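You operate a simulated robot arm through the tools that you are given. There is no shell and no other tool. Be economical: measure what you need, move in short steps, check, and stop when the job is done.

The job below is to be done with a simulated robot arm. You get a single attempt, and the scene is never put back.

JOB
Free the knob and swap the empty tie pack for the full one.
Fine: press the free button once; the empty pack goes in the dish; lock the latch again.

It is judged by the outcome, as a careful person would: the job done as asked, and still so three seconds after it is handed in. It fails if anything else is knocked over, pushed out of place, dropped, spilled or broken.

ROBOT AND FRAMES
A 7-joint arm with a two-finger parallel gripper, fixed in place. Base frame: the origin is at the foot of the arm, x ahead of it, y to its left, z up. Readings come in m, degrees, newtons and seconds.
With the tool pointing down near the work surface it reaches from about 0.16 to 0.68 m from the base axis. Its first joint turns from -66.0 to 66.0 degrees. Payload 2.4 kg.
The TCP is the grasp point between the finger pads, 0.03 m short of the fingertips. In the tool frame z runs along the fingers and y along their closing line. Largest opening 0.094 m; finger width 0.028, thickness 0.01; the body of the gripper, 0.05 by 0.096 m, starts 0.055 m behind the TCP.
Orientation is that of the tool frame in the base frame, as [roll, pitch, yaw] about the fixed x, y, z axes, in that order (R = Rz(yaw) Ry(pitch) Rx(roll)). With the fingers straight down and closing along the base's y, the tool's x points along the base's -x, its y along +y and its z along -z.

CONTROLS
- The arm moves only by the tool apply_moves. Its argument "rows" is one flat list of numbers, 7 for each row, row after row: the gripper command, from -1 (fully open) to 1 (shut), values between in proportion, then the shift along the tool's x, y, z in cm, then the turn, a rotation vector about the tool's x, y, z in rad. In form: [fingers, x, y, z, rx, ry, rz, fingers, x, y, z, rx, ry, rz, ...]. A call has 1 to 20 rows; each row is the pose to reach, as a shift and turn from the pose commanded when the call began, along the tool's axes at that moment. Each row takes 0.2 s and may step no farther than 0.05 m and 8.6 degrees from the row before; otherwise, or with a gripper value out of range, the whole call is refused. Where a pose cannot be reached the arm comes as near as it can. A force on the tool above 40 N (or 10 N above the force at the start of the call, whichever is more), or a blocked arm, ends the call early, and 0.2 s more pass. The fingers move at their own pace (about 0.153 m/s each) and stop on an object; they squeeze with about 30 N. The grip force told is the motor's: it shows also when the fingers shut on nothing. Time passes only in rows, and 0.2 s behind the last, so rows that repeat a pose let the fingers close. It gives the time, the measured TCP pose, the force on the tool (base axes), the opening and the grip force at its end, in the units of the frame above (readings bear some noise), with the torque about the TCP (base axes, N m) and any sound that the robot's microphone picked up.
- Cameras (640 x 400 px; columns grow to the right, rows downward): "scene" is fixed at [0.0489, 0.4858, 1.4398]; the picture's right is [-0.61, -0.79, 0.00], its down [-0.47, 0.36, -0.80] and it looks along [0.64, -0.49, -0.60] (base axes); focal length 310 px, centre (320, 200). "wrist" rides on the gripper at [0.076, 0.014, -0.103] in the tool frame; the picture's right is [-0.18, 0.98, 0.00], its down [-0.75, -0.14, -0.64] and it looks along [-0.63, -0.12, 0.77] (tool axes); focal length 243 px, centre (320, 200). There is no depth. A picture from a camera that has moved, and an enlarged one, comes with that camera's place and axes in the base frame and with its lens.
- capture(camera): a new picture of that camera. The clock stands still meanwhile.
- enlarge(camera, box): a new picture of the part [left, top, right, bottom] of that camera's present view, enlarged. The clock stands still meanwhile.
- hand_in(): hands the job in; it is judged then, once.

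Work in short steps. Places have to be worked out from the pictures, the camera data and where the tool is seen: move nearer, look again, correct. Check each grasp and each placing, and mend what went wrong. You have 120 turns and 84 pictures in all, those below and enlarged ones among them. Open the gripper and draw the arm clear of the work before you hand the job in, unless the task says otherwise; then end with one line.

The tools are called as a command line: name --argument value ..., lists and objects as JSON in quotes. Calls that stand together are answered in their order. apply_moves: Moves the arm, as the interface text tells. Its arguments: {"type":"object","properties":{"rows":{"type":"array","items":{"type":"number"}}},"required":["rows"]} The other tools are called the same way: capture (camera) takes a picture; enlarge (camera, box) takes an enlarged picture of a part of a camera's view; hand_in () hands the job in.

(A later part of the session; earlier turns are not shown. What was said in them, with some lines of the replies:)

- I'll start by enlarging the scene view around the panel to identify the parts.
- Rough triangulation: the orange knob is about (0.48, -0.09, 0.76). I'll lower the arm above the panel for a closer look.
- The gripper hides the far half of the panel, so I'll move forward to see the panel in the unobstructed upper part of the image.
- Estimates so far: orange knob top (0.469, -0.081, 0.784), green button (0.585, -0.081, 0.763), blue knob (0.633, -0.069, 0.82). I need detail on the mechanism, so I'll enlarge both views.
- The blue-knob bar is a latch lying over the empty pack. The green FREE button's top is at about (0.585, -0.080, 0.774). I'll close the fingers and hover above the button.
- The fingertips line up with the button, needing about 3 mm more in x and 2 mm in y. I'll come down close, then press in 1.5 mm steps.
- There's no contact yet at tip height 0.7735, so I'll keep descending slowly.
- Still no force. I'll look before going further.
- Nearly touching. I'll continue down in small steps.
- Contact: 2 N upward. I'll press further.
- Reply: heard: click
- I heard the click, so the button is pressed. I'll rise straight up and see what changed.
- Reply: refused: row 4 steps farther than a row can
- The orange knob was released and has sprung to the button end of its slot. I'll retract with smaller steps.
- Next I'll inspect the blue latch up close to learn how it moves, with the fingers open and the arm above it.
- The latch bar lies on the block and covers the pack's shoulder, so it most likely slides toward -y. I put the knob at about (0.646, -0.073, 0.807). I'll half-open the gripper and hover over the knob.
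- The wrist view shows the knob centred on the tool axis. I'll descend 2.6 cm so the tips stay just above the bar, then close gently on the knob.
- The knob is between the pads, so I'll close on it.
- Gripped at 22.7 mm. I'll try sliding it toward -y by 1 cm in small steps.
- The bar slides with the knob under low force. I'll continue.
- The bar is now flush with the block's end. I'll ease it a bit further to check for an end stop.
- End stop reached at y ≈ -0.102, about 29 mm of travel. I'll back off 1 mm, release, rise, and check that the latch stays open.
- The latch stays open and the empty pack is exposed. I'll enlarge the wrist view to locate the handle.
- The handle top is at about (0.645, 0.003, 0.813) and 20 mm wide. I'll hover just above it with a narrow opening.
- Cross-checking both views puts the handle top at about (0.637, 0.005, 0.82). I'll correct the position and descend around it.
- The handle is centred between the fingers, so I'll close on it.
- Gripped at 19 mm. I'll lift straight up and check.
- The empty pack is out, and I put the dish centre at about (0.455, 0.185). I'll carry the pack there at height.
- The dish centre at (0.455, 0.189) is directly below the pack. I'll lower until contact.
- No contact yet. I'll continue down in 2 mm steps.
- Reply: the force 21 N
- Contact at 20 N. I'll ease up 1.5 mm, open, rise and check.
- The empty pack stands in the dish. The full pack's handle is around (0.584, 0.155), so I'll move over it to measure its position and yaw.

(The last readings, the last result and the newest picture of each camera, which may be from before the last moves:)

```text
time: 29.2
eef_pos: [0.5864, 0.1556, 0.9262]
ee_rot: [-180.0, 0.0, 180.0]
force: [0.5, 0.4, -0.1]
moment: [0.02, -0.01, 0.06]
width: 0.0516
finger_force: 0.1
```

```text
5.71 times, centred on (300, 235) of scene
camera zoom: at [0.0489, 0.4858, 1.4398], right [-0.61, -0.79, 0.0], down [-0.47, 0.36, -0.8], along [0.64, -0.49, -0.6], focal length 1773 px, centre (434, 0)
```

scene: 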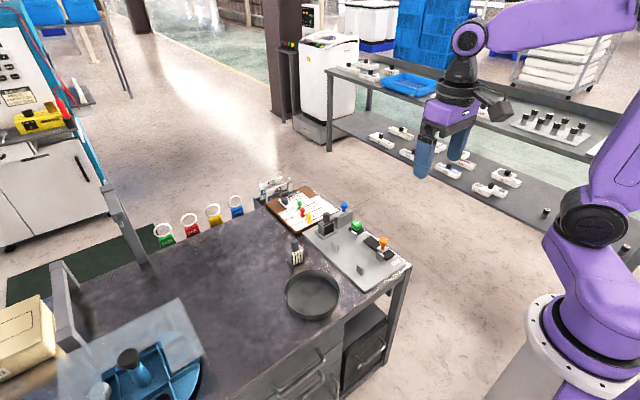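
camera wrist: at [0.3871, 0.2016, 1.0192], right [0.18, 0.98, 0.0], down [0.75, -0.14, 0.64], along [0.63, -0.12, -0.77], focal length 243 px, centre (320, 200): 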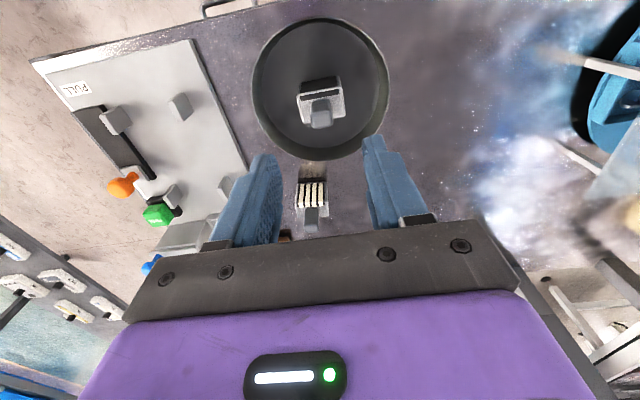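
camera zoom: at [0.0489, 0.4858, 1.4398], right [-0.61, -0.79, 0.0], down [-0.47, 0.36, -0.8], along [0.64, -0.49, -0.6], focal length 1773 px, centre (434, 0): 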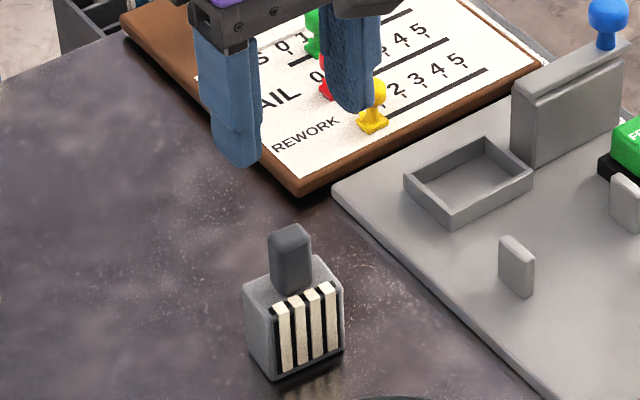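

The full pack's handle top is at about (0.606, 0.149, 0.812), with the pack yawed about -6°. I'll hover there with that yaw and recheck.

apply_moves --rows '[-0.06, -1, -0.3, 2.5, 0, 0, 0.05, -0.06, -2, -0.65, 5, 0, 0, 0.105, -0.06, -2, -0.65, 7.8, 0, 0, 0.105, -0.06, -2, -0.65, 7.8, 0, 0, 0.105]'

enlarge --camera "wrist" --box '[220, 60, 420, 240]'

enlarge --camera "scene" --box '[260, 200, 340, 270]'

```text
time: 30.2
eef_pos: [0.6057, 0.1501, 0.8489]
ee_rot: [179.9, 0.0, 174.1]
force: [-0.1, 0.1, 0.2]
moment: [0.02, -0.02, -0.01]
width: 0.0497
finger_force: 0.1
```

```text
2.22 times, centred on (320, 150) of wrist
camera zoom: at [0.5311, 0.1724, 0.9503], right [0.29, 0.96, 0.0], down [0.73, -0.22, 0.64], along [0.62, -0.18, -0.77], focal length 539 px, centre (320, 311)
```

zoom: 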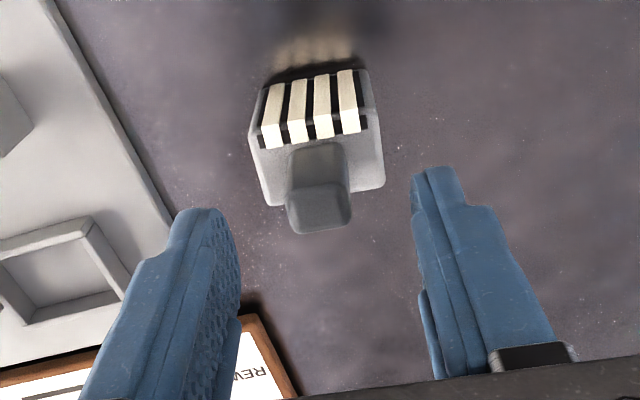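

```text
5.71 times, centred on (300, 235) of scene
camera zoom: at [0.0489, 0.4858, 1.4398], right [-0.61, -0.79, 0.0], down [-0.47, 0.36, -0.8], along [0.64, -0.49, -0.6], focal length 1773 px, centre (434, 0)
```

zoom: 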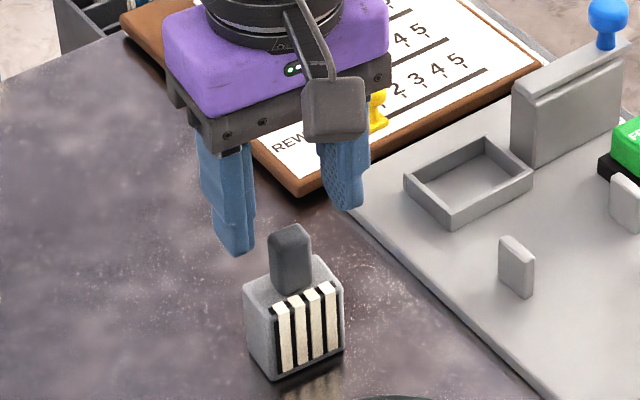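

The yaw and position match well. I'll descend 3.1 cm and close.

apply_moves --rows '[-0.06, 0, 0, 1.5, 0, 0, 0, -0.06, 0, 0, 2.6, 0, 0, 0, -0.06, 0, 0, 3.1, 0, 0, 0, 0.3, 0, 0, 3.1, 0, 0, 0, 0.7, 0, 0, 3.1, 0, 0, 0, 1, 0, 0, 3.1, 0, 0, 0, 1, 0, 0, 3.1, 0, 0, 0]'

enlarge --camera "wrist" --box '[220, 60, 420, 240]'

```text
time: 31.8
eef_pos: [0.6057, 0.1496, 0.8189]
ee_rot: [179.9, -0.1, 174.1]
force: [-0.4, -0.6, 0.3]
moment: [-0.03, 0.0, 0.03]
width: 0.0192
finger_force: 30.1
```

```text
2.22 times, centred on (320, 150) of wrist
camera zoom: at [0.531, 0.1723, 0.9199], right [0.29, 0.96, 0.0], down [0.73, -0.22, 0.64], along [0.62, -0.18, -0.77], focal length 539 px, centre (320, 311)
```

zoom: 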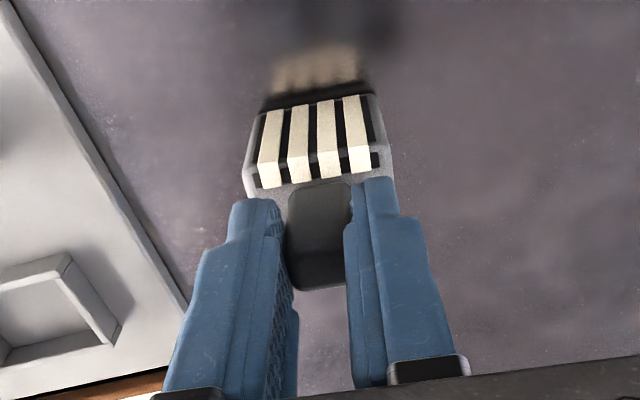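

Gripped. I'll lift, turn the yaw back to straight, and hold high.

apply_moves --rows '[1, 0, 0, -1, 0, 0, 0, 1, 0, 0, -4, 0, 0, 0, 1, 0, 0, -8, 0, 0, 0, 1, 0, 0, -11.5, 0, 0, -0.05, 1, 0, 0, -11.5, 0, 0, -0.103, 1, 0, 0, -11.5, 0, 0, -0.103]'

enlarge --camera "wrist" --box '[260, 60, 380, 180]'

```text
time: 33.2
eef_pos: [0.6047, 0.1502, 0.9334]
ee_rot: [-179.9, 0.0, 179.8]
force: [0.3, 0.0, -0.7]
moment: [-0.02, -0.01, 0.0]
width: 0.019
finger_force: 29.6
```

```text
3.33 times, centred on (320, 120) of wrist
camera zoom: at [0.5291, 0.1643, 1.035], right [0.19, 0.98, 0.0], down [0.75, -0.14, 0.64], along [0.63, -0.12, -0.77], focal length 809 px, centre (320, 467)
```

zoom: 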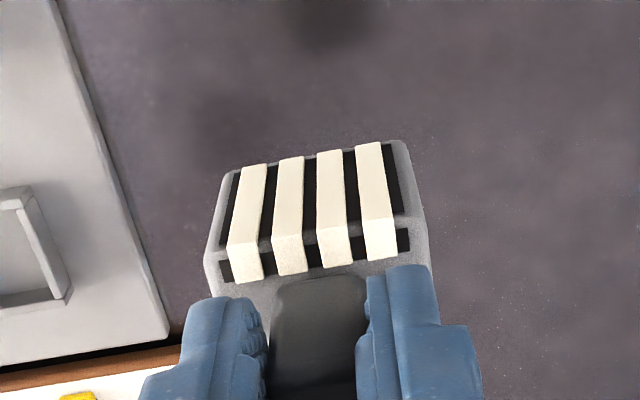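

The pack is straight in the grip. I'll carry it above the socket, with the pack bottom well above the rim.

apply_moves --rows '[1, -1, -4, 0, 0, 0, 0, 1, -2, -8, 0, 0, 0, 0, 1, -3.2, -12, 0, 0, 0, 0, 1, -3.2, -14.58, 1, 0, 0, 0, 1, -3.2, -14.58, 4, 0, 0, 0, 1, -3.2, -14.58, 6, 0, 0, 0, 1, -3.2, -14.58, 6, 0, 0, 0]'

enlarge --camera "wrist" --box '[240, 30, 400, 190]'

enlarge --camera "scene" --box '[290, 180, 370, 250]'

```text
time: 34.8
eef_pos: [0.6365, 0.0047, 0.8731]
ee_rot: [179.9, 0.1, 179.9]
force: [0.0, 0.1, -0.5]
moment: [0.01, -0.01, 0.0]
width: 0.0195
finger_force: 29.9
```

```text
2.50 times, centred on (320, 110) of wrist
camera zoom: at [0.5604, 0.0181, 0.974], right [0.19, 0.98, 0.0], down [0.75, -0.14, 0.64], along [0.63, -0.12, -0.77], focal length 606 px, centre (320, 425)
```

zoom: 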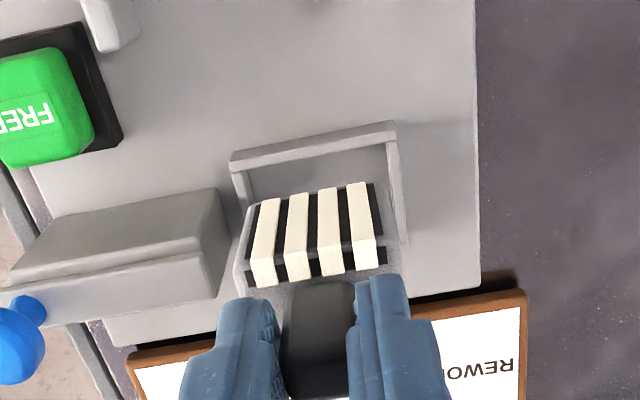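

```text
5.71 times, centred on (330, 215) of scene
camera zoom: at [0.0489, 0.4858, 1.4398], right [-0.61, -0.79, 0.0], down [-0.47, 0.36, -0.8], along [0.64, -0.49, -0.6], focal length 1773 px, centre (263, 114)
```

zoom: 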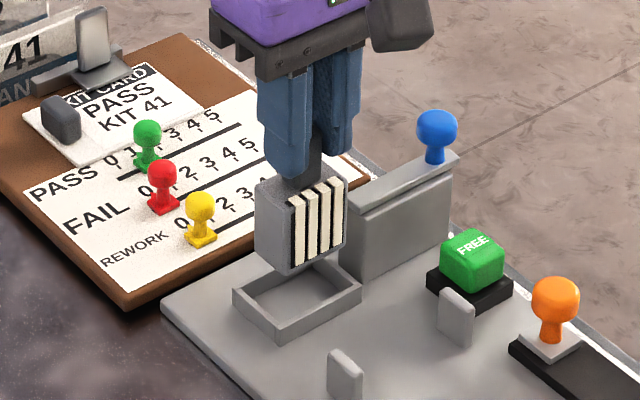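

The pack hangs over the socket, perhaps 1 mm toward -x. I'll shift 1 mm in +x, descend to just above the rim and recheck.

apply_moves --rows '[1, -0.1, 0, 1.5, 0, 0, 0, 1, -0.1, 0, 2.8, 0, 0, 0, 1, -0.1, 0, 2.8, 0, 0, 0]'

enlarge --camera "wrist" --box '[260, 60, 380, 160]'

enlarge --camera "scene" --box '[300, 200, 360, 250]'

```text
time: 35.6
eef_pos: [0.6385, 0.005, 0.8447]
ee_rot: [-180.0, 0.1, 179.9]
force: [-0.8, -0.8, -0.5]
moment: [-0.01, -0.01, 0.04]
width: 0.0192
finger_force: 29.2
```

```text
4.00 times, centred on (320, 110) of wrist
camera zoom: at [0.5618, 0.0185, 0.9464], right [0.19, 0.98, 0.0], down [0.75, -0.14, 0.64], along [0.63, -0.12, -0.77], focal length 970 px, centre (320, 560)
```

zoom: 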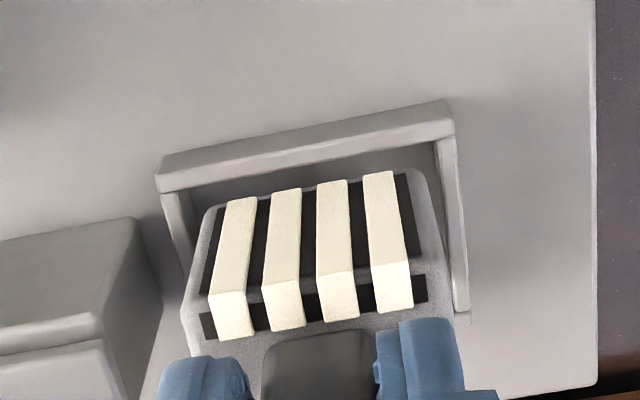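

```text
8.00 times, centred on (330, 225) of scene
camera zoom: at [0.0489, 0.4858, 1.4398], right [-0.61, -0.79, 0.0], down [-0.47, 0.36, -0.8], along [0.64, -0.49, -0.6], focal length 2483 px, centre (240, 0)
```

zoom: 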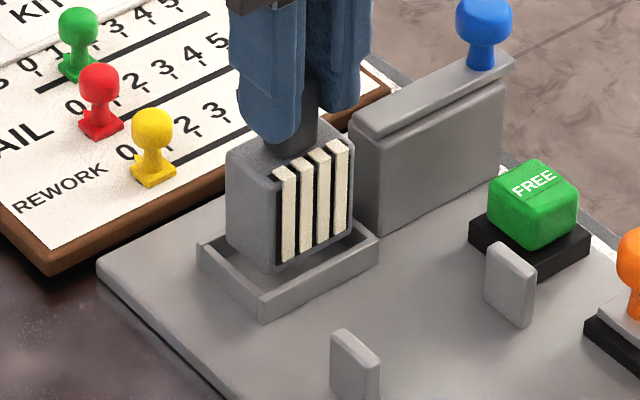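

Well aligned. I'll descend in small steps, watching the force.

apply_moves --rows '[1, 0, 0, 0.5, 0, 0, 0, 1, 0, 0, 0.9, 0, 0, 0, 1, 0, 0, 1.1, 0, 0, 0, 1, 0, 0, 1.3, 0, 0, 0, 1, 0, 0, 1.5, 0, 0, 0]'

enlarge --camera "wrist" --box '[260, 60, 380, 160]'

enlarge --camera "scene" --box '[300, 200, 360, 250]'

```text
time: 36.8
eef_pos: [0.6391, 0.0041, 0.8302]
ee_rot: [180.0, 0.0, 179.9]
force: [-0.3, 0.1, -1.0]
moment: [0.01, 0.02, 0.01]
width: 0.019
finger_force: 29.6
```

```text
4.00 times, centred on (320, 110) of wrist
camera zoom: at [0.5617, 0.0182, 0.9317], right [0.19, 0.98, 0.0], down [0.75, -0.14, 0.64], along [0.63, -0.12, -0.77], focal length 970 px, centre (320, 560)
```

zoom: 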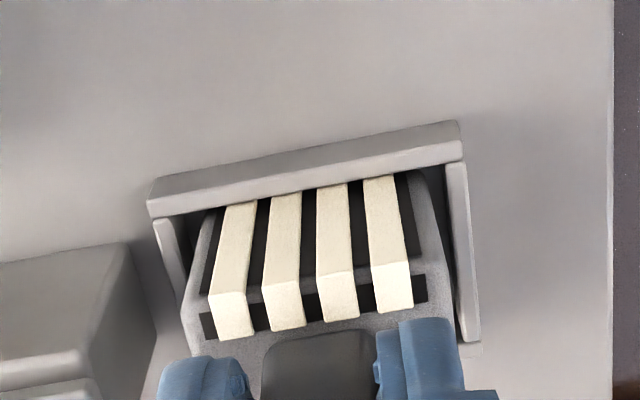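

```text
8.00 times, centred on (330, 225) of scene
camera zoom: at [0.0489, 0.4858, 1.4398], right [-0.61, -0.79, 0.0], down [-0.47, 0.36, -0.8], along [0.64, -0.49, -0.6], focal length 2483 px, centre (240, 0)
```

zoom: 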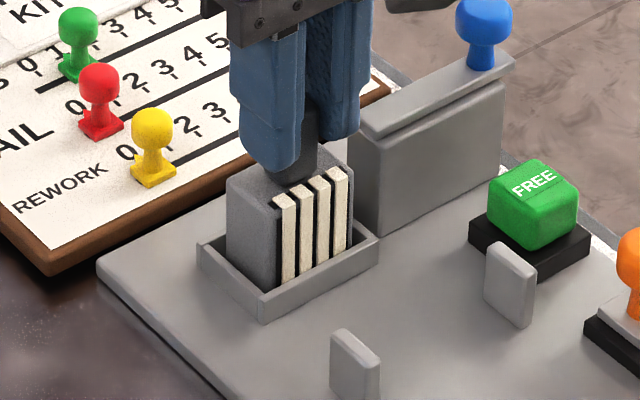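

Inside the rim with no contact force. I'll continue down to the seat.

apply_moves --rows '[1, 0, 0, 0.15, 0, 0, 0, 1, 0, 0, 0.3, 0, 0, 0, 1, 0, 0, 0.45, 0, 0, 0]'

```text
time: 37.6
eef_pos: [0.6394, 0.0044, 0.8278]
ee_rot: [180.0, 0.2, 179.9]
force: [-4.8, -0.6, 19.2]
moment: [0.0, 0.25, 0.01]
width: 0.0194
finger_force: 29.9
```

20 N of contact. I'll check visually whether it's seated fully or caught on the rim.

enlarge --camera "wrist" --box '[260, 60, 380, 160]'

enlarge --camera "scene" --box '[300, 200, 360, 250]'

```text
4.00 times, centred on (320, 110) of wrist
camera zoom: at [0.5621, 0.0184, 0.9289], right [0.19, 0.98, 0.0], down [0.75, -0.14, 0.64], along [0.63, -0.12, -0.76], focal length 970 px, centre (320, 560)
```

zoom: 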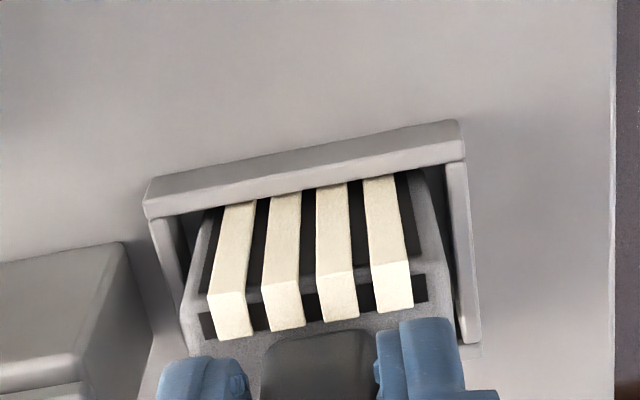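

```text
8.00 times, centred on (330, 225) of scene
camera zoom: at [0.0484, 0.4858, 1.4398], right [-0.61, -0.79, 0.0], down [-0.47, 0.36, -0.8], along [0.64, -0.49, -0.6], focal length 2483 px, centre (240, 0)
```

zoom: 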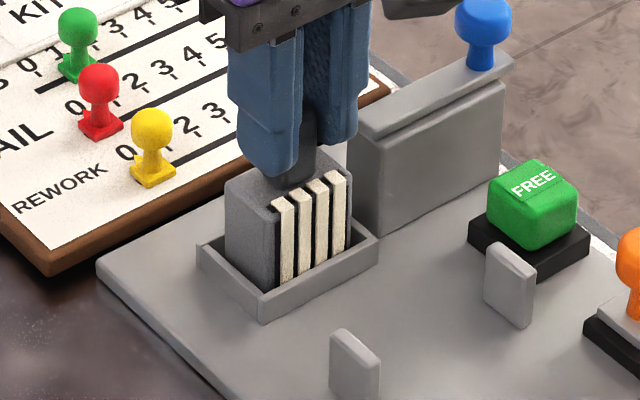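

The pack top lines up with where the empty pack's top sat, so it's seated. I'll ease off, open and rise.

apply_moves --rows '[1, 0, 0, -0.2, 0, 0, 0, 0.5, 0, 0, -0.2, 0, 0, 0, 0.1, 0, 0, -0.2, 0, 0, 0, 0.1, 0, 0, -0.2, 0, 0, 0, 0.1, 0, 0, -2, 0, 0, 0, 0.1, 0, 0, -6, 0, 0, 0, 0.1, 0, 0, -10, 0, 0, 0, 0.1, 0, 0, -10, 0, 0, 0]'

enlarge --camera "wrist" --box '[220, 30, 400, 160]'

enlarge --camera "scene" --box '[300, 195, 380, 245]'

```text
time: 39.4
eef_pos: [0.6386, 0.0045, 0.926]
ee_rot: [180.0, 0.1, 180.0]
force: [-0.5, 0.6, -0.3]
moment: [-0.02, 0.0, -0.01]
width: 0.0421
finger_force: 0.0
```

```text
3.08 times, centred on (310, 95) of wrist
camera zoom: at [0.5623, 0.0191, 1.0276], right [0.19, 0.98, 0.0], down [0.75, -0.14, 0.64], along [0.63, -0.12, -0.77], focal length 746 px, centre (351, 523)
```

zoom: 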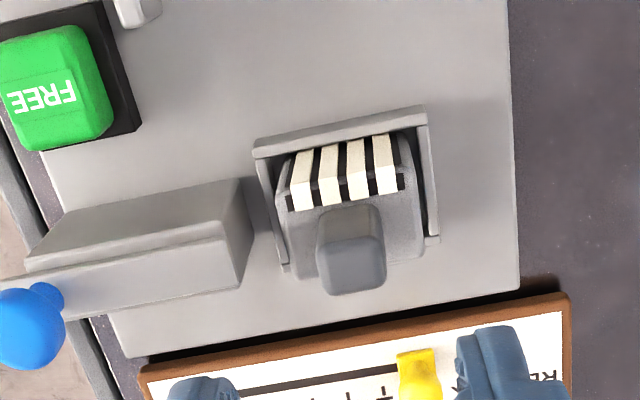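

```text
8.00 times, centred on (340, 220) of scene
camera zoom: at [0.0489, 0.4858, 1.4398], right [-0.61, -0.79, 0.0], down [-0.47, 0.36, -0.8], along [0.64, -0.49, -0.6], focal length 2483 px, centre (160, 40)
```

zoom: 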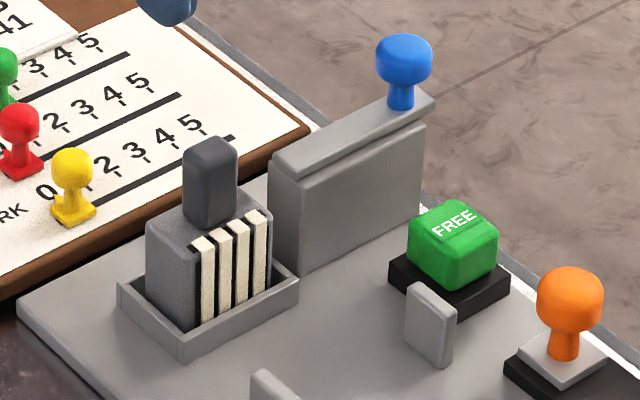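

The full pack sits exactly where the empty one did. Next I'll go back over the blue knob at y ≈ -0.100 and check alignment.

apply_moves --rows '[-0.06, -0.3, -4, 0, 0, 0, 0, -0.06, -0.6, -8, 0, 0, 0, 0, -0.06, -0.6, -10.45, 2, 0, 0, 0, -0.06, -0.6, -10.45, 6, 0, 0, 0, -0.06, -0.6, -10.45, 7, 0, 0, 0, -0.06, -0.6, -10.45, 7, 0, 0, 0]'

enlarge --camera "wrist" --box '[220, 60, 420, 240]'

```text
time: 40.8
eef_pos: [0.6439, -0.1005, 0.8542]
ee_rot: [180.0, 0.1, -180.0]
force: [-0.3, 1.0, 0.6]
moment: [-0.01, -0.02, -0.02]
width: 0.0498
finger_force: 0.0
```

```text
2.22 times, centred on (320, 150) of wrist
camera zoom: at [0.5672, -0.0864, 0.9567], right [0.19, 0.98, 0.0], down [0.75, -0.14, 0.64], along [0.63, -0.12, -0.77], focal length 539 px, centre (320, 311)
```

zoom: 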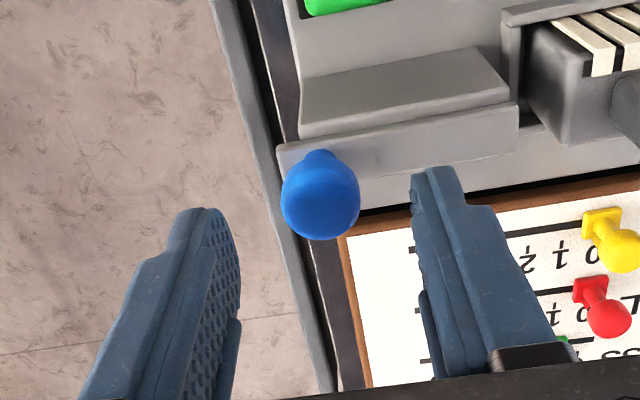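

The knob is aligned as before. I'll descend and grip it at the same height.

apply_moves --rows '[-0.06, 0, 0, 1.2, 0, 0, 0, -0.06, 0, 0, 2.2, 0, 0, 0, -0.06, 0, 0, 2.45, 0, 0, 0, 0.4, 0, 0, 2.45, 0, 0, 0, 1, 0, 0, 2.45, 0, 0, 0, 1, 0, 0, 2.45, 0, 0, 0]'

```text
time: 42.2
eef_pos: [0.6438, -0.1001, 0.8312]
ee_rot: [179.9, 0.1, 179.9]
force: [0.8, 0.1, -1.3]
moment: [-0.03, -0.06, -0.02]
width: 0.0224
finger_force: 45.0
```

Gripped. I'll slide it +y toward the locked position.

apply_moves --rows '[1, 0, 0.4, 0, 0, 0, 0, 1, 0, 0.9, 0, 0, 0, 0, 1, 0, 1.4, 0, 0, 0, 0, 1, 0, 1.9, 0, 0, 0, 0, 1, 0, 2.3, 0, 0, 0, 0, 1, 0, 2.6, 0, 0, 0, 0]'

enlarge --camera "scene" --box '[300, 195, 380, 245]'

```text
time: 43.6
eef_pos: [0.6435, -0.0746, 0.8308]
ee_rot: [-180.0, 0.0, 179.9]
force: [2.9, 0.3, -6.9]
moment: [0.02, -0.45, -0.06]
width: 0.0224
finger_force: 45.2
```

```text
8.00 times, centred on (340, 220) of scene
camera zoom: at [0.0491, 0.4858, 1.4398], right [-0.61, -0.79, 0.0], down [-0.47, 0.36, -0.8], along [0.64, -0.49, -0.6], focal length 2483 px, centre (160, 40)
```

zoom: 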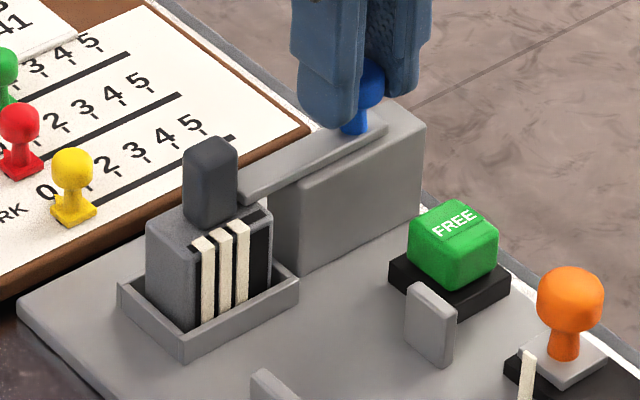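

The latch is over the pack, and one tie has been fed to the front slot, so the mechanism seems to have registered it. I'll push gently to the end stop to be sure it's fully locked.

apply_moves --rows '[1, 0, 0.15, 0, 0, 0, 0, 1, 0, 0.3, 0, 0, 0, 0, 1, 0, 0.45, 0, 0, 0, 0]'

enlarge --camera "scene" --box '[290, 190, 420, 290]'

```text
time: 44.4
eef_pos: [0.6435, -0.0724, 0.8301]
ee_rot: [-179.8, 0.0, 179.7]
force: [5.9, -8.3, -12.6]
moment: [-0.2, -0.42, 0.04]
width: 0.0226
finger_force: 45.4
```

```text
4.00 times, centred on (355, 240) of scene
camera zoom: at [0.0493, 0.4856, 1.4399], right [-0.61, -0.79, 0.0], down [-0.47, 0.36, -0.8], along [0.63, -0.49, -0.6], focal length 1241 px, centre (180, 40)
```

zoom: 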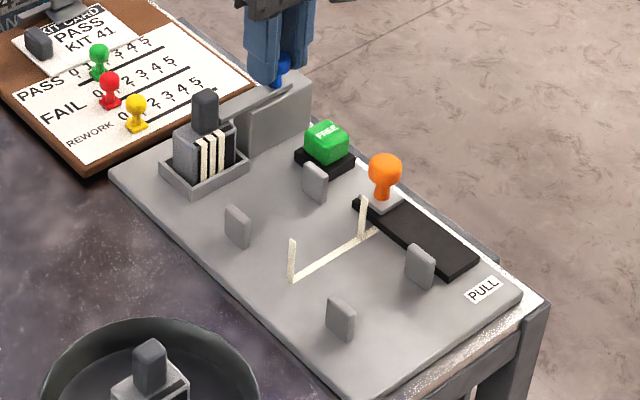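

The end stop is reached (-8 N), so the latch is locked and the device has fed a tie into the fixture. I'll ease off, release and draw clear.

apply_moves --rows '[1, 0, -0.15, -0.05, 0, 0, 0, 0.3, 0, -0.15, -0.05, 0, 0, 0, -0.06, 0, -0.15, -0.05, 0, 0, 0, -0.06, 0, -0.15, -0.05, 0, 0, 0, -0.06, 0, -0.15, -3, 0, 0, 0, -0.06, 0, -0.15, -7, 0, 0, 0, -0.06, 2, 0, -11, 0, 0, 0, -0.06, 6, 1, -13, 0, 0, 0, -0.06, 10, 2, -15, 0, 0, 0, -0.06, 14, 3, -17, 0, 0, 0, -0.06, 18, 3, -19, 0, 0, 0, -0.06, 22, 3, -21, 0, 0, 0, -0.06, 22, 3, -21, 0, 0, 0]'

enlarge --camera "scene" --box '[240, 180, 420, 330]'

enlarge --camera "scene" --box '[300, 195, 380, 245]'

```text
time: 47.2
eef_pos: [0.424, -0.0406, 1.0407]
ee_rot: [180.0, 0.0, 179.8]
force: [0.6, -0.4, 0.0]
moment: [0.03, -0.01, -0.04]
width: 0.0499
finger_force: 0.0
```

```text
2.67 times, centred on (330, 255) of scene
camera zoom: at [0.0489, 0.4858, 1.4398], right [-0.61, -0.79, 0.0], down [-0.47, 0.36, -0.8], along [0.64, -0.49, -0.6], focal length 828 px, centre (293, 53)
```

zoom: 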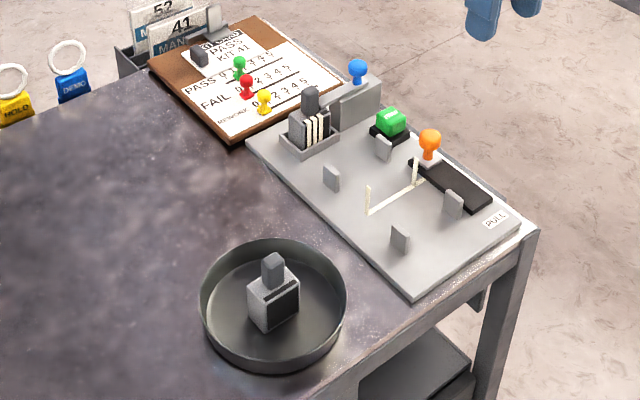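

```text
8.00 times, centred on (340, 220) of scene
camera zoom: at [0.0489, 0.4858, 1.4398], right [-0.61, -0.79, 0.0], down [-0.47, 0.36, -0.8], along [0.64, -0.49, -0.6], focal length 2483 px, centre (160, 40)
```

zoom: 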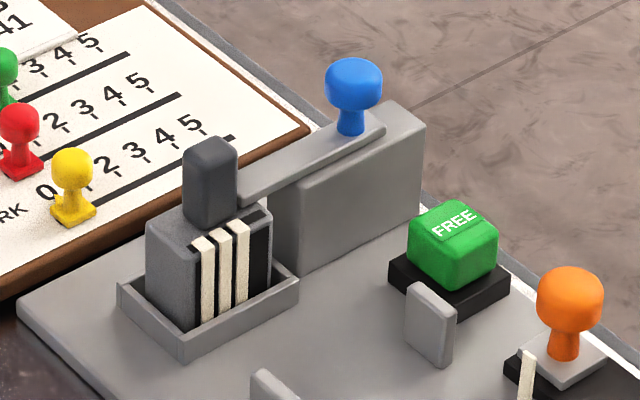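

Everything is in its final state: latch back in its original locked place, full pack seated, empty pack in the dish, knob freed and arm clear. I'll hand in.

hand_in

```text
The job is handed in.
```

The job is handed in: I pressed the free button once (it clicked and the knob came free), put the empty pack in the dish, seated the full pack and locked the latch; as it closed, one tie from the full pack fed into the fixture.
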